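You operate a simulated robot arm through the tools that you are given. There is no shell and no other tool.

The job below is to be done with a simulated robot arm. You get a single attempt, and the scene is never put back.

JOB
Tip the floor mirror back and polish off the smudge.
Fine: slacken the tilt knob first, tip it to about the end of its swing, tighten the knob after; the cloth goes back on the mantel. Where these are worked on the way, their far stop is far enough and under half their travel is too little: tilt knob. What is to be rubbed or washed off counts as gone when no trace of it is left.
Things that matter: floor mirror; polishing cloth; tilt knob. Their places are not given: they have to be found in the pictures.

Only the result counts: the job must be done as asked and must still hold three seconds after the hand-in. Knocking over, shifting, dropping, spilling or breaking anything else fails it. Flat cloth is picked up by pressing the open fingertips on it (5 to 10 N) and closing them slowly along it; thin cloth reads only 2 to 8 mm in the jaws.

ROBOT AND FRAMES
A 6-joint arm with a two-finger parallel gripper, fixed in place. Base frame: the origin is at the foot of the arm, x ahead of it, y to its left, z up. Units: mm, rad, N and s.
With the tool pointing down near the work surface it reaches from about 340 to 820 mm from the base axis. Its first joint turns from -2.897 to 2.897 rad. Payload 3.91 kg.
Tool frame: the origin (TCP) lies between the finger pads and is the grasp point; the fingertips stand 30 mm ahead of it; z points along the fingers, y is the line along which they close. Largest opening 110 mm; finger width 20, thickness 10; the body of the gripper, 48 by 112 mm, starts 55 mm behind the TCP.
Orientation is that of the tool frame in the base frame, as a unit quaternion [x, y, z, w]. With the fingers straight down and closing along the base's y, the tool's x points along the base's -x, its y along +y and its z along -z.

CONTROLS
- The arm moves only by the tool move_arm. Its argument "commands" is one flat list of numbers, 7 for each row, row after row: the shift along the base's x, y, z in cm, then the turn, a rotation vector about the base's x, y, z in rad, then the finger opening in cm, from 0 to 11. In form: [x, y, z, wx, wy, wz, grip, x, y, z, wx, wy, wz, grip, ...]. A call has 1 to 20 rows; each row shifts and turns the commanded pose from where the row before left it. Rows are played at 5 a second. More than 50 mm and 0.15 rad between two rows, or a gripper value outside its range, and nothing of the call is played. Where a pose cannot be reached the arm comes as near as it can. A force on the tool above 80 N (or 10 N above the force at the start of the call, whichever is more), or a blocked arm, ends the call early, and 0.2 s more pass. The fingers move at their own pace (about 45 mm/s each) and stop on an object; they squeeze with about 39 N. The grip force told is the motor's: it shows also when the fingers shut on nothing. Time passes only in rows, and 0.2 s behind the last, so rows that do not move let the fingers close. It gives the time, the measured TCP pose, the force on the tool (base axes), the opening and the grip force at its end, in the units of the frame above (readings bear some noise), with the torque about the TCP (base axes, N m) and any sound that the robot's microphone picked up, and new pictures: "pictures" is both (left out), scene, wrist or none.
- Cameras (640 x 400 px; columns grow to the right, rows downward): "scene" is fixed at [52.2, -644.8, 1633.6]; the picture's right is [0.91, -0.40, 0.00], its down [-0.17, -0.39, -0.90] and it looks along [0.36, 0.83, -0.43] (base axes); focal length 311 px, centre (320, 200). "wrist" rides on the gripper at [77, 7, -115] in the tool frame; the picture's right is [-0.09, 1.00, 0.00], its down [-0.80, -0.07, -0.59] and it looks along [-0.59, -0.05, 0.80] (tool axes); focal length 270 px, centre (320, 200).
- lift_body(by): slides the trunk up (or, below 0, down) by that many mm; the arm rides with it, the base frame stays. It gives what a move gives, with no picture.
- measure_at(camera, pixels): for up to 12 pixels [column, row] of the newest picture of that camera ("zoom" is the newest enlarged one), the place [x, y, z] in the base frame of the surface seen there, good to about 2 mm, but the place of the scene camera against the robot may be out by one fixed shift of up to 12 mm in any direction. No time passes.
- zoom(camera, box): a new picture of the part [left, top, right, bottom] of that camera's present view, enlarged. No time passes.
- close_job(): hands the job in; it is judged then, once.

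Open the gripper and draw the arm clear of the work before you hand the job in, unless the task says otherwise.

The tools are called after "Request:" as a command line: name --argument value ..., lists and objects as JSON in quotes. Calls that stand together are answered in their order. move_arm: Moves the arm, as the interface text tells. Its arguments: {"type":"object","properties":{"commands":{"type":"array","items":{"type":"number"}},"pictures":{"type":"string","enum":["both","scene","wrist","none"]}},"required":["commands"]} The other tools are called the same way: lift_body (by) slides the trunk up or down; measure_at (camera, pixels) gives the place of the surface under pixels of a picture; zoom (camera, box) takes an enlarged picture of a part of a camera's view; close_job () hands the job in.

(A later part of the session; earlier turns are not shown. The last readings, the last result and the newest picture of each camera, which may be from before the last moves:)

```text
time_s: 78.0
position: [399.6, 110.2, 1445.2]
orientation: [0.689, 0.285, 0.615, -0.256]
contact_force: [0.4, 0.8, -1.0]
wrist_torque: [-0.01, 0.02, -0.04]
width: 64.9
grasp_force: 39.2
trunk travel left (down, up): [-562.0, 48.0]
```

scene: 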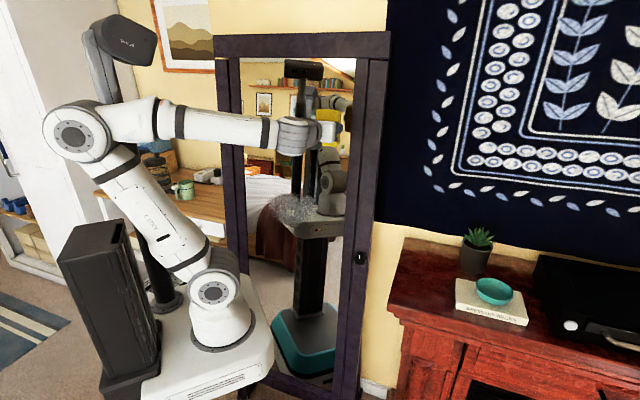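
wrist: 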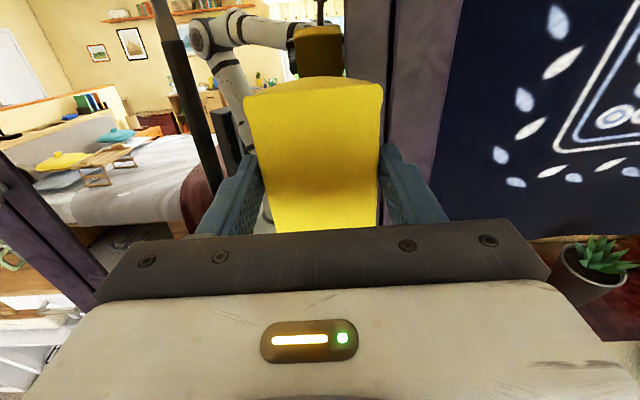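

Motion is fine at (400,110,1445). I continue to (283,240,1590).

Request:
move_arm --commands '[-2.32, 2.59, 2.9, 0, 0, 0, 3.5, -2.32, 2.59, 2.9, 0, 0, 0, 3.5, -2.32, 2.59, 2.9, 0, 0, 0, 3.5, -2.32, 2.59, 2.9, 0, 0, 0, 3.5, -2.32, 2.59, 2.9, 0, 0, 0, 3.5, 0, 0, 0, 0, 0, 0, 3.5]' --pictures "both"

```text
time_s: 79.4
position: [297.0, 228.8, 1593.2]
orientation: [0.687, 0.287, 0.615, -0.259]
contact_force: [0.2, 0.1, -1.1]
wrist_torque: [-0.02, -0.02, 0.03]
width: 64.7
grasp_force: 38.7
out of reach, approached as far as the arm can: row 5
trunk travel left (down, up): [-562.0, 48.0]
```

scene: 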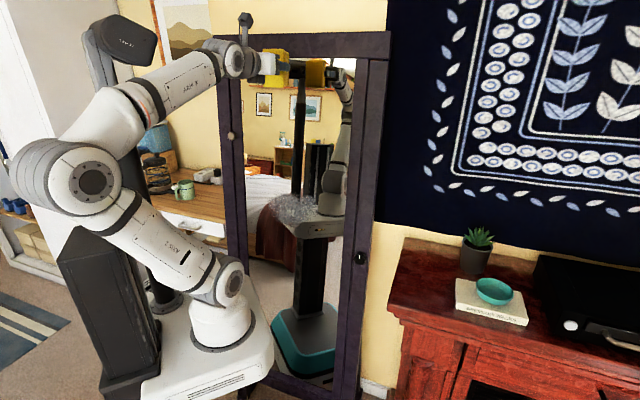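
wrist: 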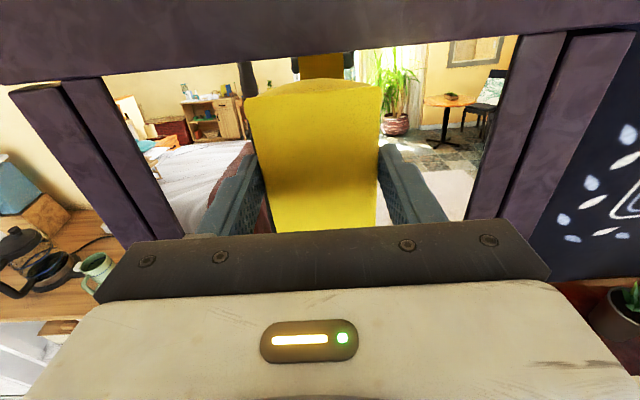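

Rolled fully camera-up, the arm reaches a limit here. Rolling by a quarter turn toward the known-good range (long side of the pad horizontal) should free it, so I roll 1.57 rad counter-clockwise here in free space.

Request:
move_arm --commands '[0, 0, 0, -0.1004, -0.1004, 0.0161, 3.5, 0, 0, 0, -0.1004, -0.1004, 0.0161, 3.5, 0, 0, 0, -0.1004, -0.1004, 0.0161, 3.5, 0, 0, 0, -0.1004, -0.1004, 0.0161, 3.5, 0, 0, 0, -0.1004, -0.1004, 0.0161, 3.5, 0, 0, 0, -0.1004, -0.1004, 0.0161, 3.5, 0, 0, 0, -0.1004, -0.1004, 0.0161, 3.5, 0, 0, 0, -0.1004, -0.1004, 0.0161, 3.5, 0, 0, 0, -0.1004, -0.1004, 0.0161, 3.5, 0, 0, 0, -0.1004, -0.1004, 0.0161, 3.5, 0, 0, 0, -0.1004, -0.1004, 0.0161, 3.5, 0, 0, 0, 0, 0, 0, 3.5]' --pictures "both"

```text
time_s: 82.0
position: [295.0, 228.5, 1591.9]
orientation: [0.285, 0.69, 0.615, 0.254]
contact_force: [0.2, 0.3, 0.2]
wrist_torque: [-0.01, 0.01, 0.0]
width: 64.9
grasp_force: 39.2
trunk travel left (down, up): [-562.0, 48.0]
```

scene: 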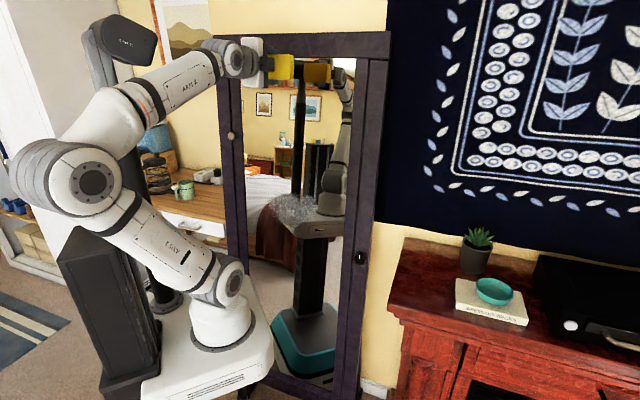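
wrist: 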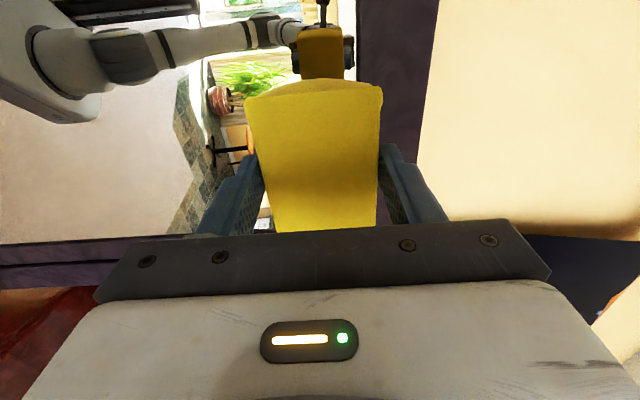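

The roll worked. Before lowering the trunk by 470 mm with the elbow stretched back-left, I measure the elbow position and the desk and its items to be sure they don't meet.

Request:
measure_at --camera "scene" --pixels '[[93, 182], [30, 170], [60, 140], [150, 230], [120, 100], [160, 215], [185, 187], [155, 175], [150, 135], [200, 230], [100, 240], [110, 180]]'

```text
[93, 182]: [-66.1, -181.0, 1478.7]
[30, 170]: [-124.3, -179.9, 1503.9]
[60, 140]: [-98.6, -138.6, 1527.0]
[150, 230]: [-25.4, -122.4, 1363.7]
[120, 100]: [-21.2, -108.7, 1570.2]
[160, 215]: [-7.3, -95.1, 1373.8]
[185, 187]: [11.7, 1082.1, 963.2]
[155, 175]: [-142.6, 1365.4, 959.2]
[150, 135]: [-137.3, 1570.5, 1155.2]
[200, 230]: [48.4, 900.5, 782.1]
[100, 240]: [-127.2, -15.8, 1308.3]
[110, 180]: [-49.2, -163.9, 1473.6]
```

The elbow stays close to the robot column and far from the desk. I lower the trunk by 470 mm so the cloth comes level with the smudge, then look.

Request:
lift_body --by -470

Request:
move_arm --commands '[0, 0, 0, 0, 0, 0, 3.5]' --pictures "both"

```text
refused: -470 is not a number from -400 to 400
```

```text
time_s: 82.4
position: [295.0, 227.5, 1592.5]
orientation: [0.287, 0.69, 0.615, 0.253]
contact_force: [0.0, -0.3, -1.1]
wrist_torque: [-0.04, -0.01, -0.01]
width: 64.9
grasp_force: 39.0
trunk travel left (down, up): [-562.0, 48.0]
```

scene: 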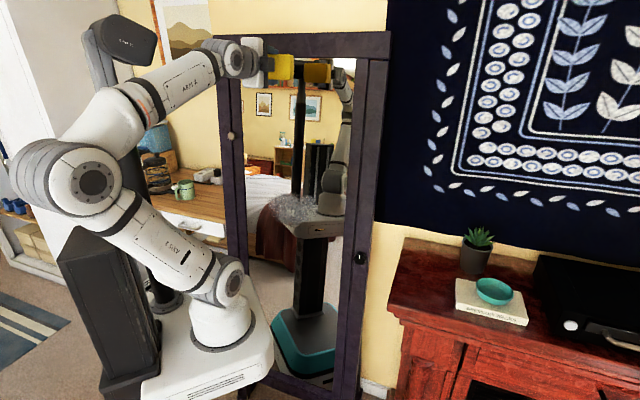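
wrist: 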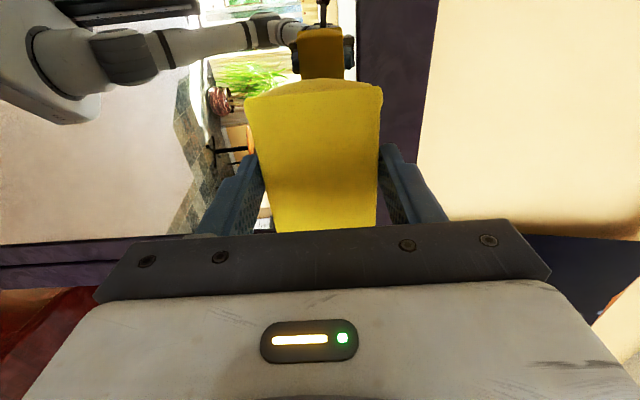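

The trunk takes at most 400 mm per call, so the move was refused. I lower it in two steps (400 + 70).

Request:
lift_body --by -400

Request:
lift_body --by -70

Request:
move_arm --commands '[0, 0, 0, 0, 0, 0, 3.5]' --pictures "both"

```text
time_s: 86.2
position: [295.5, 227.3, 1192.0]
orientation: [0.286, 0.689, 0.616, 0.254]
contact_force: [0.2, 0.6, 0.1]
wrist_torque: [0.03, 0.0, 0.03]
width: 64.7
grasp_force: 39.1
trunk travel left (down, up): [-162.0, 448.0]
```

```text
time_s: 87.3
position: [296.3, 226.0, 1122.5]
orientation: [0.286, 0.689, 0.615, 0.254]
contact_force: [0.0, -0.9, -0.1]
wrist_torque: [0.0, -0.01, -0.03]
width: 64.8
grasp_force: 39.3
trunk travel left (down, up): [-92.0, 518.0]
```

```text
time_s: 87.7
position: [295.5, 226.2, 1122.4]
orientation: [0.287, 0.689, 0.616, 0.255]
contact_force: [0.7, 1.0, -0.3]
wrist_torque: [-0.01, 0.01, 0.01]
width: 64.7
grasp_force: 38.9
trunk travel left (down, up): [-92.0, 518.0]
```

scene: 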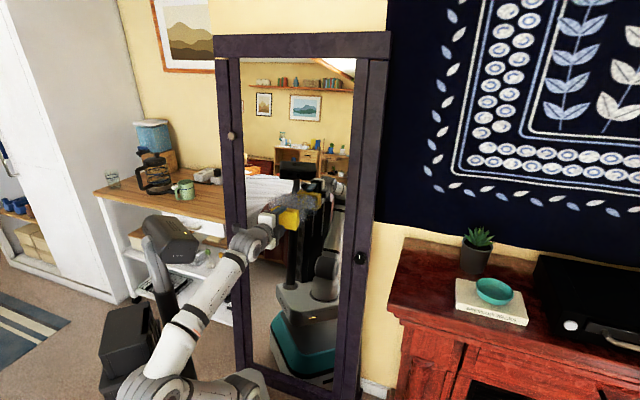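
wrist: 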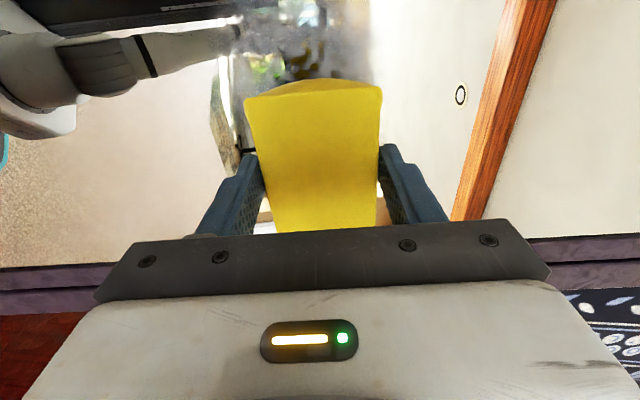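

The cloth is at smudge height; the smudge shows behind it in both views. I zoom the scene to find its full extent and measure mirror points.

Request:
zoom --camera "scene" --box '[238, 160, 366, 240]'

Request:
measure_at --camera "wrist" --pixels '[[235, 30], [230, 5], [300, 20], [300, 70], [365, 40], [372, 70], [250, 60], [340, 10], [270, 5], [400, 50], [420, 150], [215, 140]]'

Request:
zoom --camera "wrist" --box '[200, 0, 420, 137]'

```text
5.00 times, centred on (302, 200) of scene
```

zoom: 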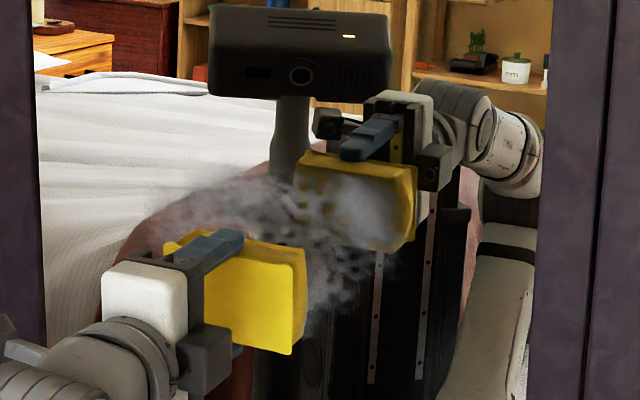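

```text
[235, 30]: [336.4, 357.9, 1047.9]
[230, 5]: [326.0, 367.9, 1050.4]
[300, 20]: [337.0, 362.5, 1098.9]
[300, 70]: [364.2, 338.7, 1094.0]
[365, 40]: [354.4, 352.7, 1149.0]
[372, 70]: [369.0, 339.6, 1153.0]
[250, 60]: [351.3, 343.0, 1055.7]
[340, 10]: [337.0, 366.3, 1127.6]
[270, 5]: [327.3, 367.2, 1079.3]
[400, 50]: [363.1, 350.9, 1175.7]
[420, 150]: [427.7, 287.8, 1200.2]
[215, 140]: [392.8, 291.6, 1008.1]
```

```text
2.91 times, centred on (310, 68) of wrist
```

zoom: 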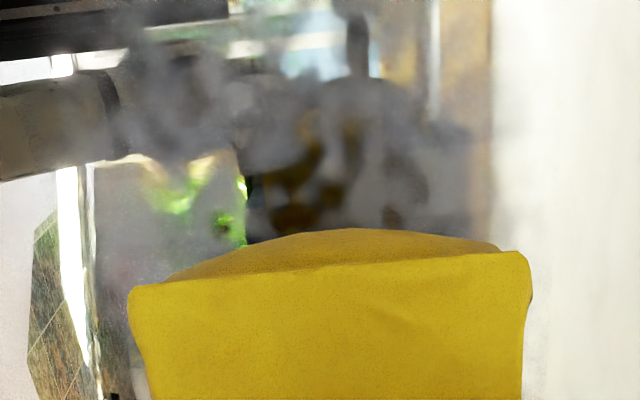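

The glass plane is d ≈ 494.6 + 0.117·(z−1099), smudge roughly z 1045–1155. I measure the smudge's left and right limits with scene pixels (267–321, 193–228).

Request:
measure_at --camera "scene" --pixels '[[267, 205], [264, 208], [275, 197], [290, 193], [321, 212], [318, 205], [310, 222], [322, 218], [303, 222], [270, 215], [360, 258], [320, 225]]'

```text
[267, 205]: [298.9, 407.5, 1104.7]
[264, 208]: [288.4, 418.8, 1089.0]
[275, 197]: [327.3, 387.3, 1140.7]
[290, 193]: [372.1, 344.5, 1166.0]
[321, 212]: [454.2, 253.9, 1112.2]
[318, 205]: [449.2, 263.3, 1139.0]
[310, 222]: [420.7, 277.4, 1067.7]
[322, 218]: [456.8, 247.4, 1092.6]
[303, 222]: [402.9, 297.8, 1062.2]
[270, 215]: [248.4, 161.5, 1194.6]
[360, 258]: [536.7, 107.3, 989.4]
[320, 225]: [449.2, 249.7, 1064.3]
```

The smudge spans about u −77…+142 and z 1045…1166 (with faint edges). I bring the pad near the glass along the normal, then approach in 3 mm steps until light contact.

Request:
move_arm --commands '[1.64, 1.64, -0.26, 0, 0, 0, 3.5, 1.64, 1.64, -0.26, 0, 0, 0, 3.5, 1.64, 1.64, -0.26, 0, 0, 0, 3.5, 0.21, 0.21, -0.034, 0, 0, 0, 3.5, 0.21, 0.21, -0.034, 0, 0, 0, 3.5, 0.21, 0.21, -0.034, 0, 0, 0, 3.5, 0, 0, 0, 0, 0, 0, 3.5]' --pictures "wrist"

```text
time_s: 89.3
position: [352.1, 282.4, 1113.3]
orientation: [0.286, 0.689, 0.615, 0.255]
contact_force: [-0.2, 0.4, -0.4]
wrist_torque: [0.0, 0.01, 0.0]
width: 65.1
grasp_force: 39.4
trunk travel left (down, up): [-92.0, 518.0]
```

wrist: 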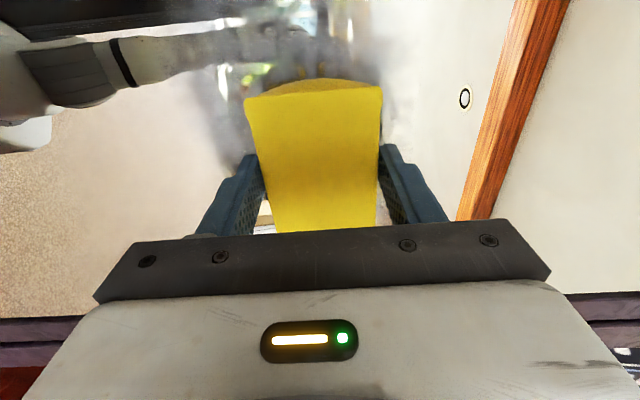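

Still no contact at d=448.6. I advance in 2 mm steps.

Request:
move_arm --commands '[0.14, 0.14, -0.023, 0, 0, 0, 3.5, 0.14, 0.14, -0.023, 0, 0, 0, 3.5, 0.14, 0.14, -0.023, 0, 0, 0, 3.5, 0, 0, 0, 0, 0, 0, 3.5]' --pictures "none"

```text
time_s: 90.3
position: [352.8, 285.7, 1115.3]
orientation: [0.286, 0.688, 0.617, 0.255]
contact_force: [-26.0, -29.1, -11.0]
wrist_torque: [-0.21, 0.17, 0.22]
width: 64.9
grasp_force: 39.5
trunk travel left (down, up): [-92.0, 518.0]
```

Contact: ~40 N at d≈451.5. I back off 2 mm to lighten it to around 10–15 N.

Request:
move_arm --commands '[-0.14, -0.14, 0.023, 0, 0, 0, 3.5, 0, 0, 0, 0, 0, 0, 3.5]' --pictures "none"

```text
time_s: 90.9
position: [353.1, 284.7, 1115.3]
orientation: [0.286, 0.688, 0.617, 0.254]
contact_force: [-17.1, -17.6, -5.1]
wrist_torque: [-0.02, 0.04, 0.08]
width: 64.8
grasp_force: 38.8
trunk travel left (down, up): [-92.0, 518.0]
```

Now about 24 N. I ease another 0.7 mm and make a first stroke 76 mm to the right (+u).

Request:
move_arm --commands '[-0.05, -0.05, 0.008, 0, 0, 0, 3.5, 1.34, -1.34, 0, 0, 0, 0, 3.5, 1.34, -1.34, 0, 0, 0, 0, 3.5, 1.34, -1.34, 0, 0, 0, 0, 3.5, 1.34, -1.34, 0, 0, 0, 0, 3.5, 0, 0, 0, 0, 0, 0, 3.5]' --pictures "both"

Request:
zoom --camera "scene" --box '[238, 160, 366, 240]'

```text
time_s: 92.0
position: [335.9, 296.0, 1121.1]
orientation: [0.212, 0.708, 0.644, 0.197]
contact_force: [-9.0, -11.3, 4.0]
wrist_torque: [-0.46, -0.02, -0.79]
width: 64.9
grasp_force: 38.6
trunk travel left (down, up): [-92.0, 518.0]
stopped in row 5: the arm was blocked; the commanded pose is now the measured one
```

scene: 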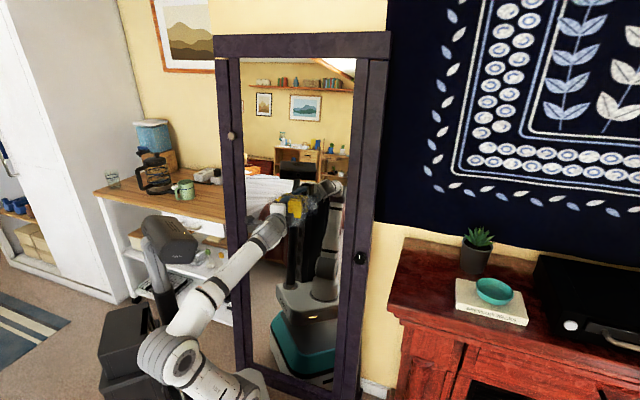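
wrist: 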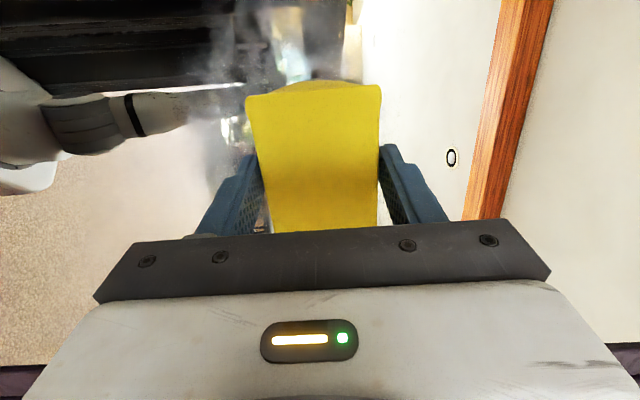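

```text
5.00 times, centred on (302, 200) of scene
```

zoom: 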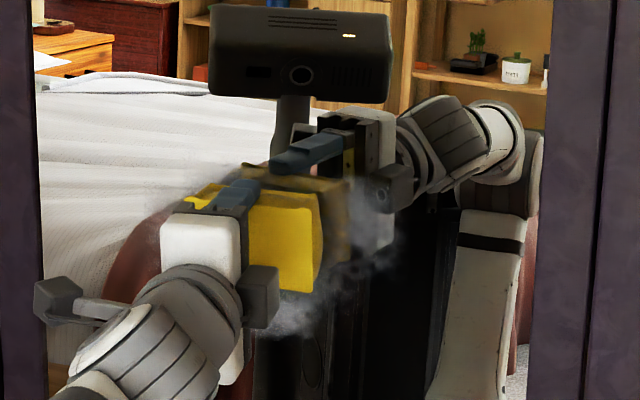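

The arm was blocked part-way and got pushed the other way (u now ≈28). I look at which part of the arm met the robot's own tower or head.

Request:
zoom --camera "scene" --box '[80, 200, 336, 400]'

Request:
measure_at --camera "scene" --pixels '[[170, 240], [160, 225], [190, 240], [155, 275], [180, 365], [160, 345], [230, 275], [205, 300], [125, 340], [150, 310], [195, 330], [220, 385]]'

```text
2.00 times, centred on (208, 300) of scene
```

zoom: 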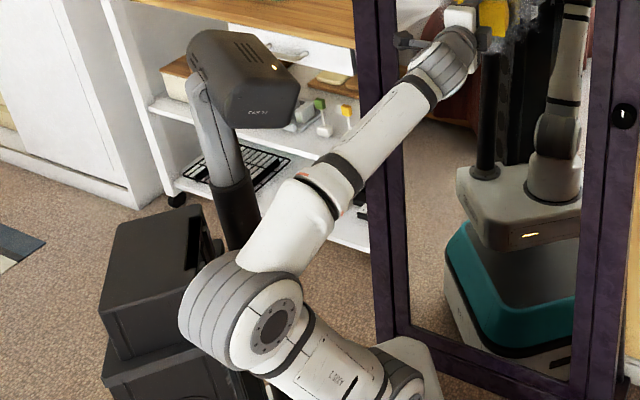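

```text
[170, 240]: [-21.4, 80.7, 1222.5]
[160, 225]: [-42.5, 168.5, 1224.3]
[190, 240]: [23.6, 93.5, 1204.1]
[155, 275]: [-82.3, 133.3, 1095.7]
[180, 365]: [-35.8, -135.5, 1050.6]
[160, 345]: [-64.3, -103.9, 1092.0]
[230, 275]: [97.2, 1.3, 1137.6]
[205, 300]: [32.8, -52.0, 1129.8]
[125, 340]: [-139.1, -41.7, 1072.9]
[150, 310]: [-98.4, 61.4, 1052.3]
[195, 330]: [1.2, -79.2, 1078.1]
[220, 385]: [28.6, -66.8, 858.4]
```

The elbow seems to have swung against the robot's black tower when the arm turned right. I measure the tower, elbow and head to find a clear arm posture.

Request:
measure_at --camera "scene" --pixels '[[138, 310], [176, 306], [186, 322], [135, 348], [165, 330], [172, 325], [150, 320], [135, 325], [115, 385], [134, 385], [178, 312], [130, 335]]'

Request:
measure_at --camera "scene" --pixels '[[172, 345], [200, 335], [215, 365], [190, 385], [165, 372], [187, 330], [205, 310], [240, 300], [180, 255], [200, 260], [165, 262], [215, 230]]'

```text
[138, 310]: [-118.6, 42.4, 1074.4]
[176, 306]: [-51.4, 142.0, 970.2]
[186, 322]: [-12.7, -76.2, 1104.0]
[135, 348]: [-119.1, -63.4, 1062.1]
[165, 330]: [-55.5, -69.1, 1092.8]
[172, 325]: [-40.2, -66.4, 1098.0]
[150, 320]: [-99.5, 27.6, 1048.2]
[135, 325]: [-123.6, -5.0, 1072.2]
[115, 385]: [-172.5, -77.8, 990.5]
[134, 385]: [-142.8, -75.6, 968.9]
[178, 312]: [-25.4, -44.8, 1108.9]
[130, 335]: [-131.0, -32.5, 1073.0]
```

```text
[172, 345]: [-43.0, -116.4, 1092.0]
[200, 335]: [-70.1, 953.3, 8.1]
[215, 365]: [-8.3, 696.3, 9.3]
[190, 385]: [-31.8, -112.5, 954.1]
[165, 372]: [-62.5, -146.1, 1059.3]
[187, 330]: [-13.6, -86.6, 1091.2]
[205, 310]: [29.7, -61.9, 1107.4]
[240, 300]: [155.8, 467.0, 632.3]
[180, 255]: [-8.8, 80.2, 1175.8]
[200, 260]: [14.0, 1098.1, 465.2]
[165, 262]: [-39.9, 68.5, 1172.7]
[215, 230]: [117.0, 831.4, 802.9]
```

The tower's face is at x≈-100 and the elbow joint (centre ≈(-35,-90)) swings into it when the arm turns right. A lower trunk makes the upper arm more upright and clears it, so I retreat from the glass, rise 90 mm and restore the orientation.

Request:
move_arm --commands '[-1.06, -1.06, 0.5, 0, 0, 0, 3.5, 0, 0, 2.8, 0, 0, 0, 3.5, 0, 0, 2.8, 0, 0, 0, 3.5, 0, 0, 2.8, -0.006, 0.01, -0.1, 3.5, 0, 0, 0, -0.0056, 0.0094, -0.098, 3.5, 0, 0, 0, 0, 0, 0, 3.5]' --pictures "both"

```text
time_s: 93.4
position: [328.9, 285.4, 1209.3]
orientation: [0.291, 0.688, 0.614, 0.257]
contact_force: [0.3, -0.2, -1.0]
wrist_torque: [-0.05, 0.01, -0.02]
width: 65.2
grasp_force: 39.1
trunk travel left (down, up): [-92.0, 518.0]
```

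scene: 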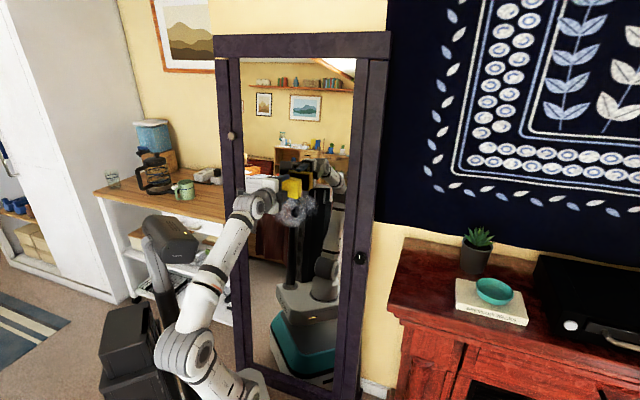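
wrist: 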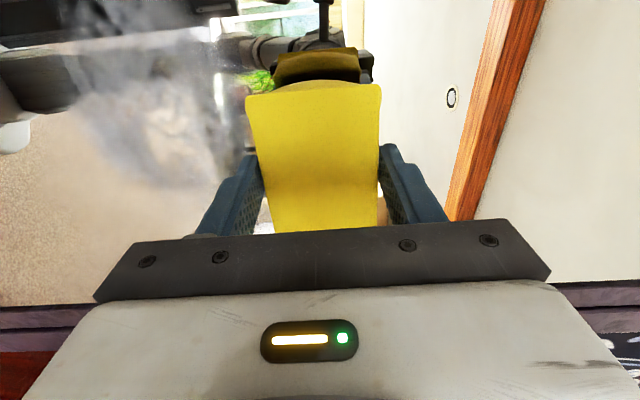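

Recovered, free of contact. I zoom on the smudge to see the effect of the first rub, then lower the trunk by 90 mm.

Request:
zoom --camera "scene" --box '[238, 160, 366, 240]'

Request:
lift_body --by -90

```text
5.00 times, centred on (302, 200) of scene
```

zoom: 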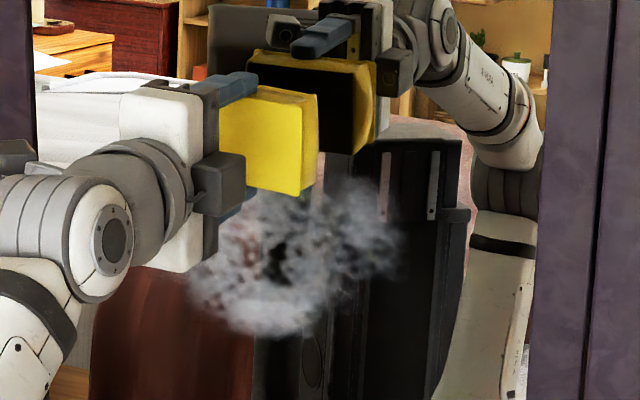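

```text
time_s: 94.7
position: [329.8, 284.9, 1120.0]
orientation: [0.289, 0.689, 0.613, 0.256]
contact_force: [-0.4, 0.1, 0.6]
wrist_torque: [-0.03, 0.01, 0.01]
width: 64.9
grasp_force: 39.2
trunk travel left (down, up): [-2.0, 608.0]
```

The trunk is at its bottom and the smudge still shows. I test the rightward range without touching the glass: 93 mm in +u.

Request:
move_arm --commands '[1.65, -1.65, 0, 0, 0, 0, 3.5, 1.65, -1.65, 0, 0, 0, 0, 3.5, 1.65, -1.65, 0, 0, 0, 0, 3.5, 1.65, -1.65, 0, 0, 0, 0, 3.5, 0, 0, 0, 0, 0, 0, 3.5]' --pictures "both"

Request:
zoom --camera "scene" --box '[238, 160, 366, 240]'

```text
time_s: 95.6
position: [326.2, 269.6, 1128.6]
orientation: [0.216, 0.706, 0.647, 0.189]
contact_force: [0.5, -0.3, -0.3]
wrist_torque: [-0.01, 0.01, 0.0]
width: 64.9
grasp_force: 39.0
trunk travel left (down, up): [-2.0, 608.0]
stopped in row 4: the arm was blocked; the commanded pose is now the measured one
```

scene: 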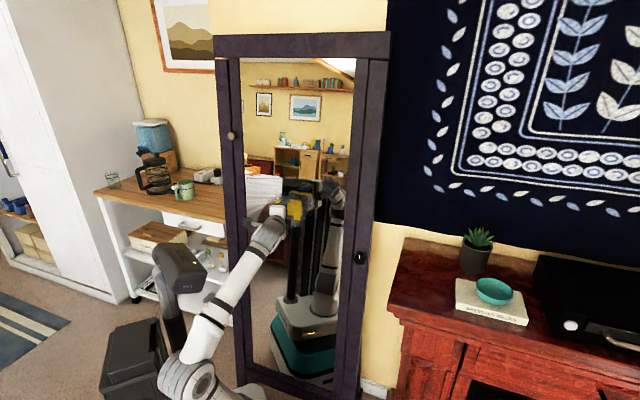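
wrist: 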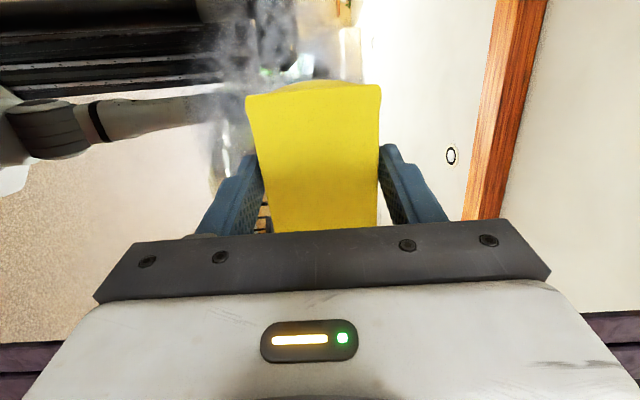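

```text
5.00 times, centred on (302, 200) of scene
```

zoom: 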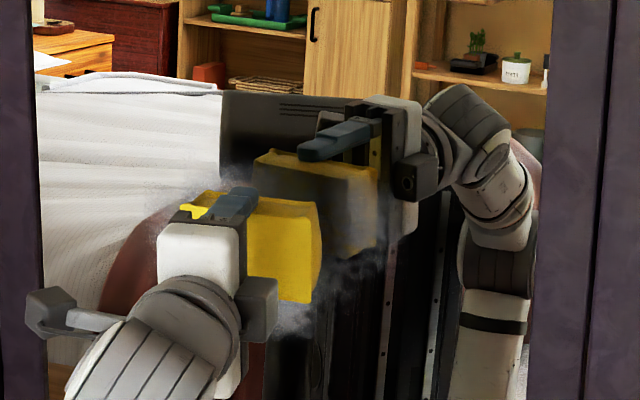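

Blocked again in free air at about the same arm angle, so the glass is not the cause. I look closely at elbow, tower and shoulder.

Request:
zoom --camera "scene" --box '[90, 230, 282, 350]'

Request:
zoom --camera "scene" --box '[90, 310, 234, 400]'

Request:
measure_at --camera "scene" --pixels '[[200, 380], [185, 362], [170, 365], [160, 375], [163, 390], [215, 370], [225, 395], [215, 330], [235, 300], [255, 260], [140, 340], [155, 355]]'

```text
3.33 times, centred on (186, 290) of scene
```

zoom: 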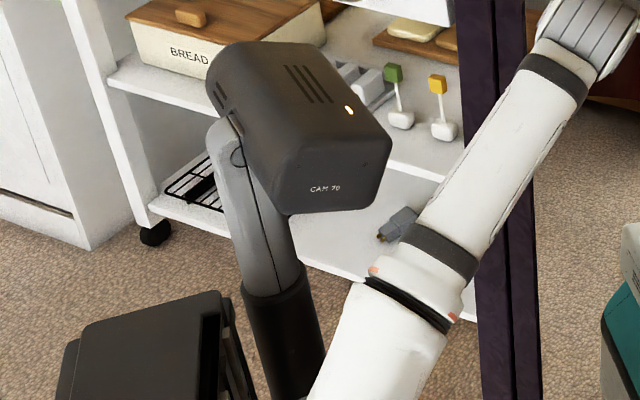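

```text
4.44 times, centred on (162, 355) of scene
```

zoom: 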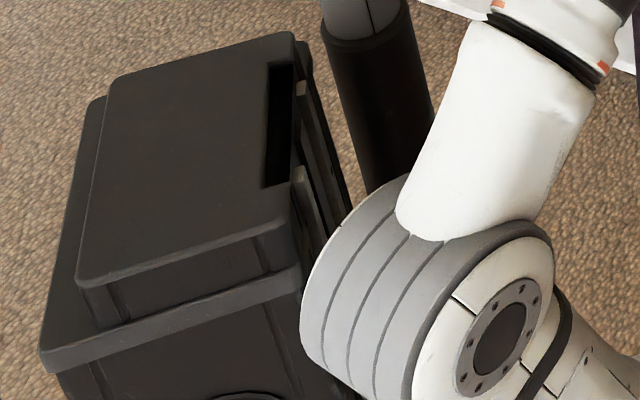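

```text
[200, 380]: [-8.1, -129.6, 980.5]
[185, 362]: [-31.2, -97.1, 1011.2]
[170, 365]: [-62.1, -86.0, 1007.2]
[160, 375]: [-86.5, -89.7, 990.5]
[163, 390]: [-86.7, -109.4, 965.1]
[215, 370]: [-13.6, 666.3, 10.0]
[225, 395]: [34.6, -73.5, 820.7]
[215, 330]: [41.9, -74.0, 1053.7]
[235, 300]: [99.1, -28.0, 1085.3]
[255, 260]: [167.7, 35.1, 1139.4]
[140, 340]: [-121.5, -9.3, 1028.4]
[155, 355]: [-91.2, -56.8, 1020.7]
```

The elbow joint touches the tower's corner near (-91,-57), which limits flat rubbing to about u<45. I first square up again at u≈10 and rub the left half flat, then see about the right half with a yawed approach.

Request:
move_arm --commands '[-1.06, 1.06, -0.4, -0.006, 0.01, -0.1, 3.5, -1.06, 1.06, -0.4, -0.0056, 0.0094, -0.098, 3.5, 0, 0, 0, 0, 0, 0, 3.5]' --pictures "both"

Request:
zoom --camera "scene" --box '[238, 160, 366, 240]'

```text
time_s: 96.4
position: [298.8, 302.9, 1117.0]
orientation: [0.289, 0.69, 0.613, 0.253]
contact_force: [0.7, 0.3, -0.6]
wrist_torque: [-0.02, 0.02, 0.01]
width: 64.8
grasp_force: 39.0
trunk travel left (down, up): [-2.0, 608.0]
```

scene: 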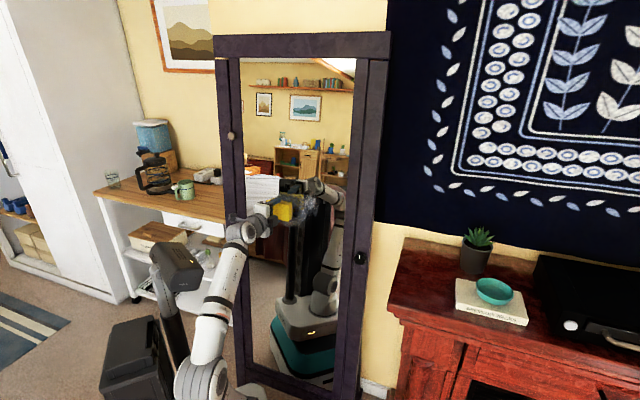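
wrist: 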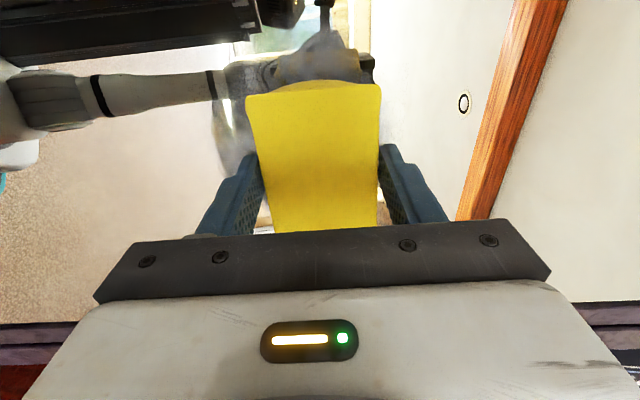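

```text
5.00 times, centred on (302, 200) of scene
```

zoom: 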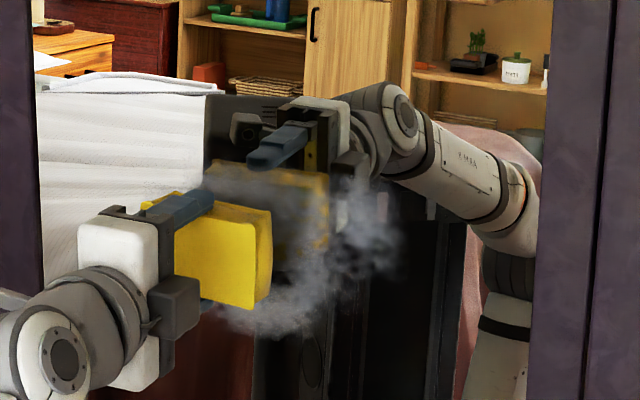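

At u≈-3 the arm is free again. I advance to light contact here.

Request:
move_arm --commands '[0.75, 0.75, -0.12, 0, 0, 0, 3.5, 0.75, 0.75, -0.12, 0, 0, 0, 3.5, 0.07, 0.07, -0.011, 0, 0, 0, 3.5, 0.07, 0.07, -0.011, 0, 0, 0, 3.5, 0, 0, 0, 0, 0, 0, 3.5]' --pictures "none"

```text
time_s: 97.6
position: [313.4, 318.2, 1117.3]
orientation: [0.287, 0.689, 0.615, 0.254]
contact_force: [-14.2, -15.7, -3.6]
wrist_torque: [0.16, -0.38, 0.89]
width: 64.9
grasp_force: 39.3
trunk travel left (down, up): [-2.0, 608.0]
```

Contact with ~21 N. I make a stroke left to u≈-55 and back to the middle at this height.

Request:
move_arm --commands '[-1.2, 1.2, 0, 0, 0, 0, 3.5, -1.2, 1.2, 0, 0, 0, 0, 3.5, -1.2, 1.2, 0, 0, 0, 0, 3.5, 1.2, -1.2, 0, 0, 0, 0, 3.5, 1.2, -1.2, 0, 0, 0, 0, 3.5, 1.2, -1.2, 0, 0, 0, 0, 3.5, 0, 0, 0, 0, 0, 0, 3.5]' --pictures "both"

Request:
zoom --camera "scene" --box '[238, 160, 366, 240]'

```text
time_s: 99.2
position: [314.0, 320.7, 1117.2]
orientation: [0.287, 0.691, 0.613, 0.254]
contact_force: [-14.3, -7.2, -1.2]
wrist_torque: [0.2, -0.39, 0.88]
width: 64.9
grasp_force: 39.3
trunk travel left (down, up): [-2.0, 608.0]
```

scene: 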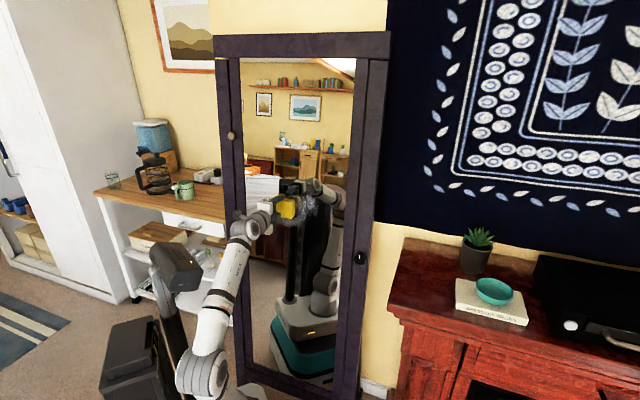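
wrist: 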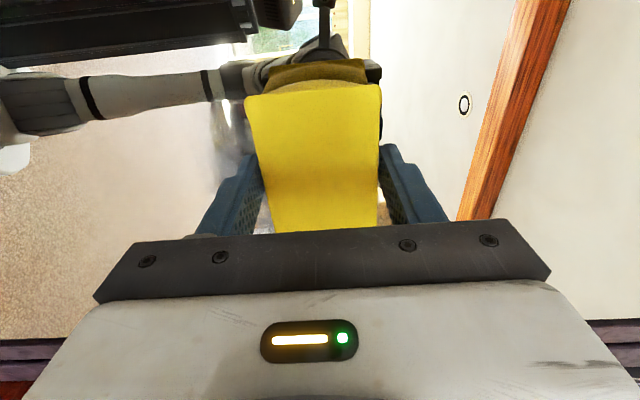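

```text
5.00 times, centred on (302, 200) of scene
```

zoom: 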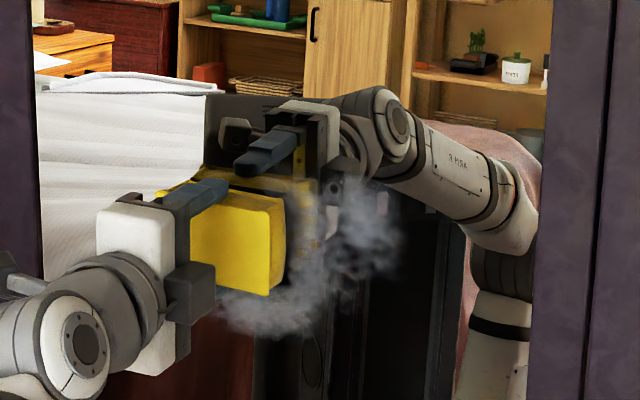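

That works: the rubbed part is clear, and what remains is the lower strip and the right part (zoom (300-400,180-280)). I slide down 35 mm along the glass and stroke left and then right to u≈35.

Request:
move_arm --commands '[-0.14, -0.14, -1.75, 0, 0, 0, 3.5, -0.14, -0.14, -1.75, 0, 0, 0, 3.5, -1.2, 1.2, 0, 0, 0, 0, 3.5, -1.2, 1.2, 0, 0, 0, 0, 3.5, -1.2, 1.2, 0, 0, 0, 0, 3.5, 1.3, -1.3, 0, 0, 0, 0, 3.5, 1.3, -1.3, 0, 0, 0, 0, 3.5, 1.3, -1.3, 0, 0, 0, 0, 3.5, 1.2, -1.2, 0, 0, 0, 0, 3.5, 1.2, -1.2, 0, 0, 0, 0, 3.5, 0, 0, 0, 0, 0, 0, 3.5]' --pictures "both"

Request:
zoom --camera "scene" --box '[238, 160, 366, 240]'

```text
time_s: 101.6
position: [339.6, 289.0, 1081.8]
orientation: [0.288, 0.69, 0.613, 0.254]
contact_force: [-8.7, -5.2, 2.4]
wrist_torque: [0.25, -0.22, 0.54]
width: 64.6
grasp_force: 38.5
trunk travel left (down, up): [-2.0, 608.0]
```

scene: 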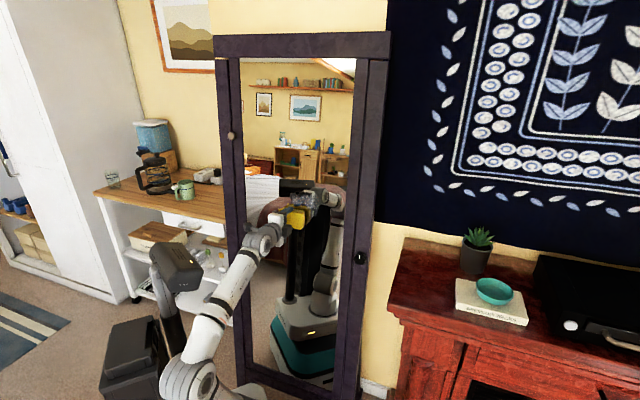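
wrist: 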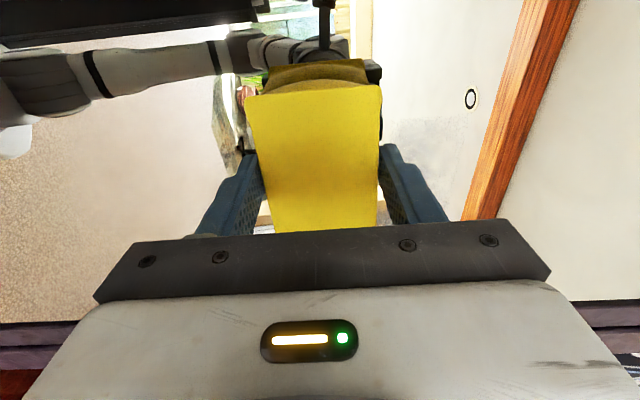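

```text
5.00 times, centred on (302, 200) of scene
```

zoom: 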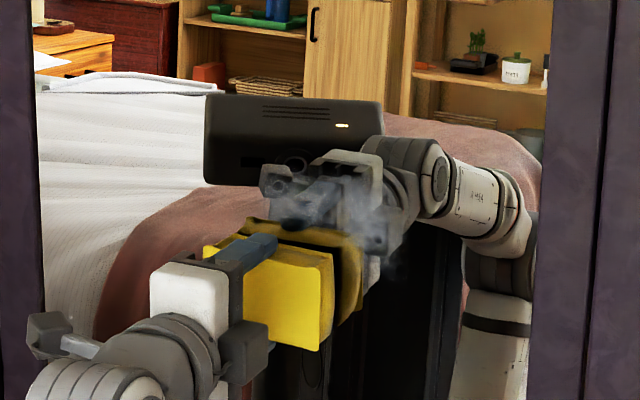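

The left and lower parts are clean; the remaining smudge is at zoom (290-400,180-280). I measure that remaining patch and the mirror behind it.

Request:
measure_at --camera "scene" --pixels '[[318, 206], [320, 210], [316, 196], [300, 197], [310, 216], [318, 214], [325, 205], [296, 200], [308, 194], [290, 195]]'

Request:
zoom --camera "scene" --box '[286, 180, 334, 210]'

```text
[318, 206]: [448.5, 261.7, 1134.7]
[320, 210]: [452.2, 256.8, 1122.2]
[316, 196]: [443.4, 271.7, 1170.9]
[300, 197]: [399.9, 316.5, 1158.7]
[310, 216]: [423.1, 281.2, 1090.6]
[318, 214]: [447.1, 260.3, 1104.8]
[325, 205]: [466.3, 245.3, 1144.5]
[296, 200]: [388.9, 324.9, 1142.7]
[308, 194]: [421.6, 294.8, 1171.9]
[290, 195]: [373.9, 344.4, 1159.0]
```

```text
13.33 times, centred on (310, 195) of scene
```

zoom: 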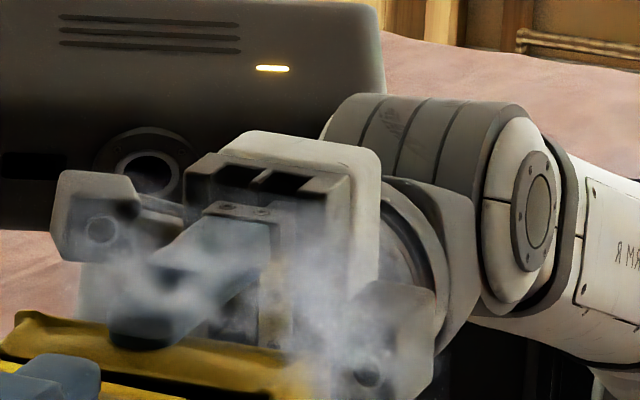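

The remaining patch spans u≈45–133, z≈1075–1165. Before the right side, I do the upper strip flat: back off 6 mm, rise to z≈1150, touch again.

Request:
move_arm --commands '[-0.42, -0.42, 0.07, 0, 0, 0, 3.5, 0.19, 0.19, 2.27, 0, 0, 0, 3.5, 0.19, 0.19, 2.27, 0, 0, 0, 3.5, 0.19, 0.19, 2.27, 0, 0, 0, 3.5, 0.35, 0.35, -0.06, 0, 0, 0, 3.5, 0.07, 0.07, -0.01, 0, 0, 0, 3.5, 0, 0, 0, 0, 0, 0, 3.5]' --pictures "none"

```text
time_s: 103.2
position: [342.8, 297.3, 1150.9]
orientation: [0.288, 0.689, 0.614, 0.254]
contact_force: [-10.5, -6.3, -2.5]
wrist_torque: [0.09, -0.24, 0.62]
width: 64.8
grasp_force: 39.0
trunk travel left (down, up): [-2.0, 608.0]
```

Contact with ~12 N at u≈32. I press 0.5 mm more and stroke left to u≈-60 and back.

Request:
move_arm --commands '[0.04, 0.04, 0, 0, 0, 0, 3.5, -1.3, 1.3, 0, 0, 0, 0, 3.5, -1.3, 1.3, 0, 0, 0, 0, 3.5, -1.3, 1.3, 0, 0, 0, 0, 3.5, -1.3, 1.3, 0, 0, 0, 0, 3.5, -1.3, 1.3, 0, 0, 0, 0, 3.5, 0, 0, 0, 0, 0, 0, 3.5, 1.3, -1.3, 0, 0, 0, 0, 3.5, 1.3, -1.3, 0, 0, 0, 0, 3.5, 1.3, -1.3, 0, 0, 0, 0, 3.5, 1.3, -1.3, 0, 0, 0, 0, 3.5, 1.3, -1.3, 0, 0, 0, 0, 3.5, 0, 0, 0, 0, 0, 0, 3.5]' --pictures "both"

Request:
zoom --camera "scene" --box '[238, 160, 366, 240]'

```text
time_s: 106.0
position: [345.2, 296.4, 1150.6]
orientation: [0.287, 0.69, 0.614, 0.254]
contact_force: [-16.3, -8.7, 1.0]
wrist_torque: [0.3, -0.34, 0.99]
width: 64.6
grasp_force: 39.5
trunk travel left (down, up): [-2.0, 608.0]
```

scene: 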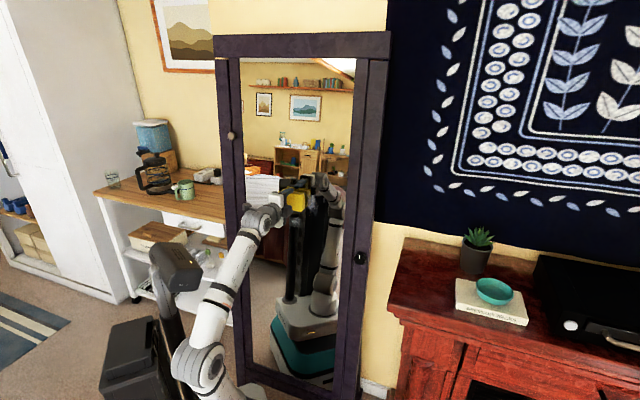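
wrist: 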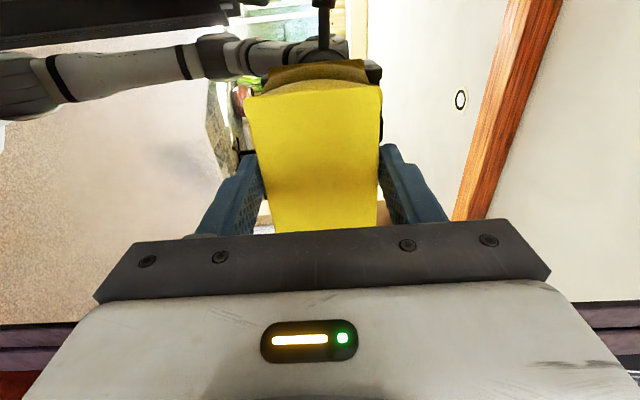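

```text
5.00 times, centred on (302, 200) of scene
```

zoom: 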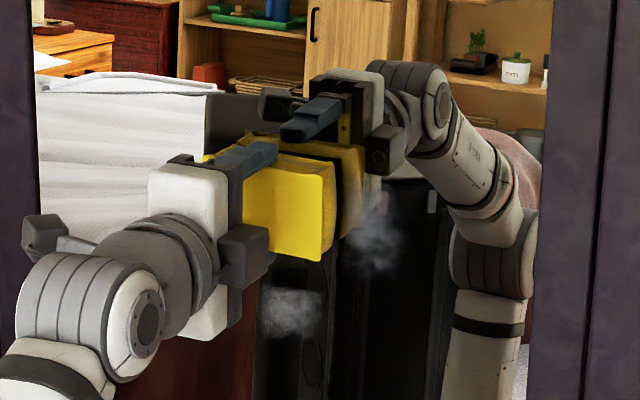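

Two patches remain: right one at zoom (340-400,210-280) and a lower one at (260-325,285-335). I measure both.

Request:
measure_at --camera "scene" --pixels '[[290, 218], [303, 218], [290, 226], [302, 226], [296, 222], [307, 203], [318, 205], [318, 215], [308, 215], [313, 210], [320, 210]]'

Request:
measure_at --camera "wrist" --pixels '[[160, 160], [180, 170], [200, 150], [140, 170], [420, 120], [230, 60]]'

Request:
zoom --camera "wrist" --box '[60, 60, 316, 220]'

```text
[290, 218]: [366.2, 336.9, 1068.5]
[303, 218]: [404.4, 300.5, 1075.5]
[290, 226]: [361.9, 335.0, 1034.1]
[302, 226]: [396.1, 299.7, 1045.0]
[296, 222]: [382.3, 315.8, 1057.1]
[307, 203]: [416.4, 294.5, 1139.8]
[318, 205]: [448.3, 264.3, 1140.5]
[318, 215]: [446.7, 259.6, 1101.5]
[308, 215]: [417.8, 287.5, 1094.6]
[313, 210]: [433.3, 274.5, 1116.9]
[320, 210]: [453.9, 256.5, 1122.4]
```

```text
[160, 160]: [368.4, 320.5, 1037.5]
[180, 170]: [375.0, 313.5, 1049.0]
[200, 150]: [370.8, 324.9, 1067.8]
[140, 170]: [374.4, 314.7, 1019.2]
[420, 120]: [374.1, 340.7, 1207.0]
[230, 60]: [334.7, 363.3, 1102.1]
```

```text
2.50 times, centred on (188, 140) of wrist
```

zoom: 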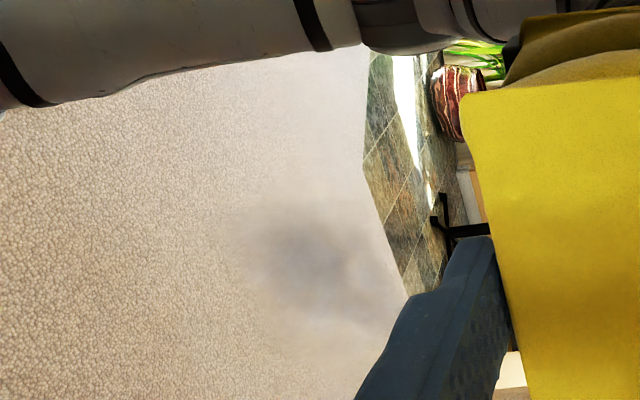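

The contact torque shows that only the pad's left edge has been pressing (the pad turned slightly in the jaws), so I yaw the tool +0.15 rad to bring it flush, and go down to the lower patch (z≈1060).

Request:
move_arm --commands '[-0.56, -0.56, 0.09, 0, 0, 0, 3.5, -0.25, -0.25, -3.0, 0, 0, 0.05, 3.5, -0.25, -0.25, -3.0, 0, 0, 0.05, 3.5, -0.25, -0.25, -3.0, 0, 0, 0.05, 3.5, 0.35, 0.35, -0.06, 0, 0, 0, 3.5, 0.1, 0.1, -0.016, 0, 0, 0, 3.5, 0, 0, 0, 0, 0, 0, 3.5]' --pictures "none"

```text
time_s: 107.6
position: [345.0, 279.1, 1057.8]
orientation: [0.237, 0.709, 0.633, 0.201]
contact_force: [-10.8, -9.5, 7.4]
wrist_torque: [0.05, -0.57, -0.65]
width: 64.5
grasp_force: 39.4
trunk travel left (down, up): [-2.0, 608.0]
```

Now the right edge presses (torque reversed) with ~15 N. I take one still reading to check the TCP position settles.

Request:
move_arm --commands '[0, 0, 0, 0, 0, 0, 3.5]' --pictures "both"

Request:
zoom --camera "scene" --box '[238, 160, 366, 240]'

```text
time_s: 108.0
position: [345.1, 279.8, 1057.7]
orientation: [0.238, 0.708, 0.633, 0.201]
contact_force: [-7.1, -7.9, 3.8]
wrist_torque: [0.12, -0.43, -0.51]
width: 65.0
grasp_force: 38.7
trunk travel left (down, up): [-2.0, 608.0]
```

scene: 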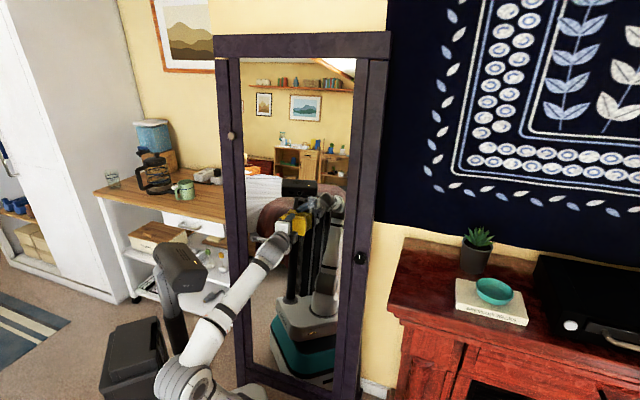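
wrist: 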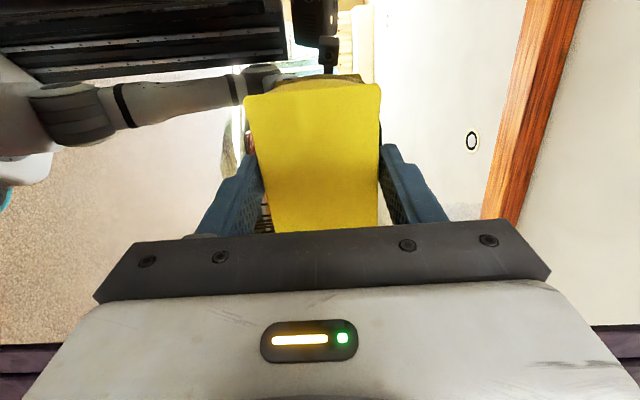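

```text
5.00 times, centred on (302, 200) of scene
```

zoom: 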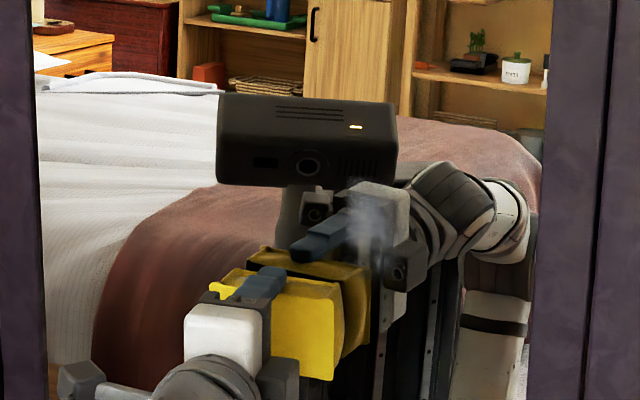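

The right edge of the pad now lies past the lower patch, so I sweep left 74 mm and back at this height with slightly more pressure.

Request:
move_arm --commands '[0.04, 0.04, 0, 0, 0, 0, 3.5, -1.3, 1.3, 0, 0, 0, 0, 3.5, -1.3, 1.3, 0, 0, 0, 0, 3.5, -1.3, 1.3, 0, 0, 0, 0, 3.5, -1.3, 1.3, 0, 0, 0, 0, 3.5, 0, 0, 0, 0, 0, 0, 3.5, 1.3, -1.3, 0, 0, 0, 0, 3.5, 1.3, -1.3, 0, 0, 0, 0, 3.5, 1.3, -1.3, 0, 0, 0, 0, 3.5, 0.9, -0.9, 0, 0, 0, 0, 3.5, 0, 0, 0, 0, 0, 0, 3.5]' --pictures "both"

Request:
zoom --camera "scene" --box '[238, 160, 366, 240]'

```text
time_s: 110.4
position: [337.3, 285.8, 1059.9]
orientation: [0.237, 0.708, 0.633, 0.204]
contact_force: [0.5, 0.3, -1.0]
wrist_torque: [-0.01, 0.03, 0.02]
width: 65.1
grasp_force: 38.6
trunk travel left (down, up): [-2.0, 608.0]
```

scene: 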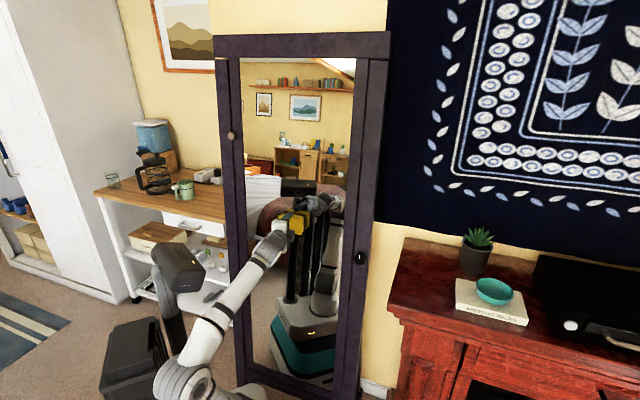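
wrist: 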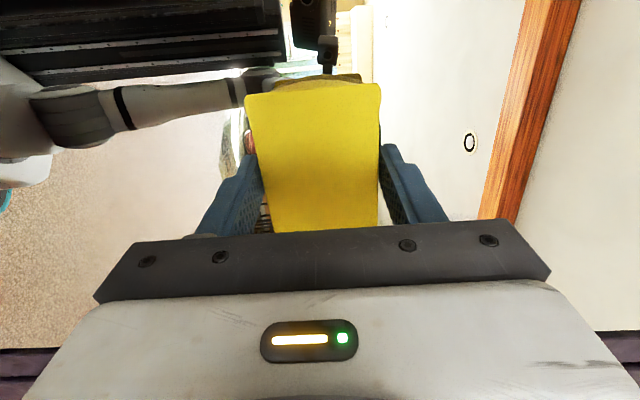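

```text
5.00 times, centred on (302, 200) of scene
```

zoom: 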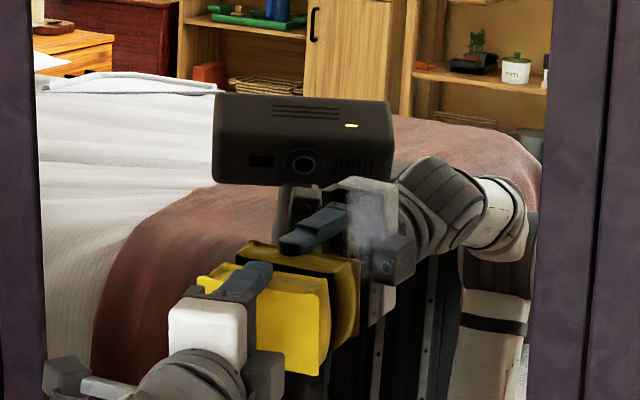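

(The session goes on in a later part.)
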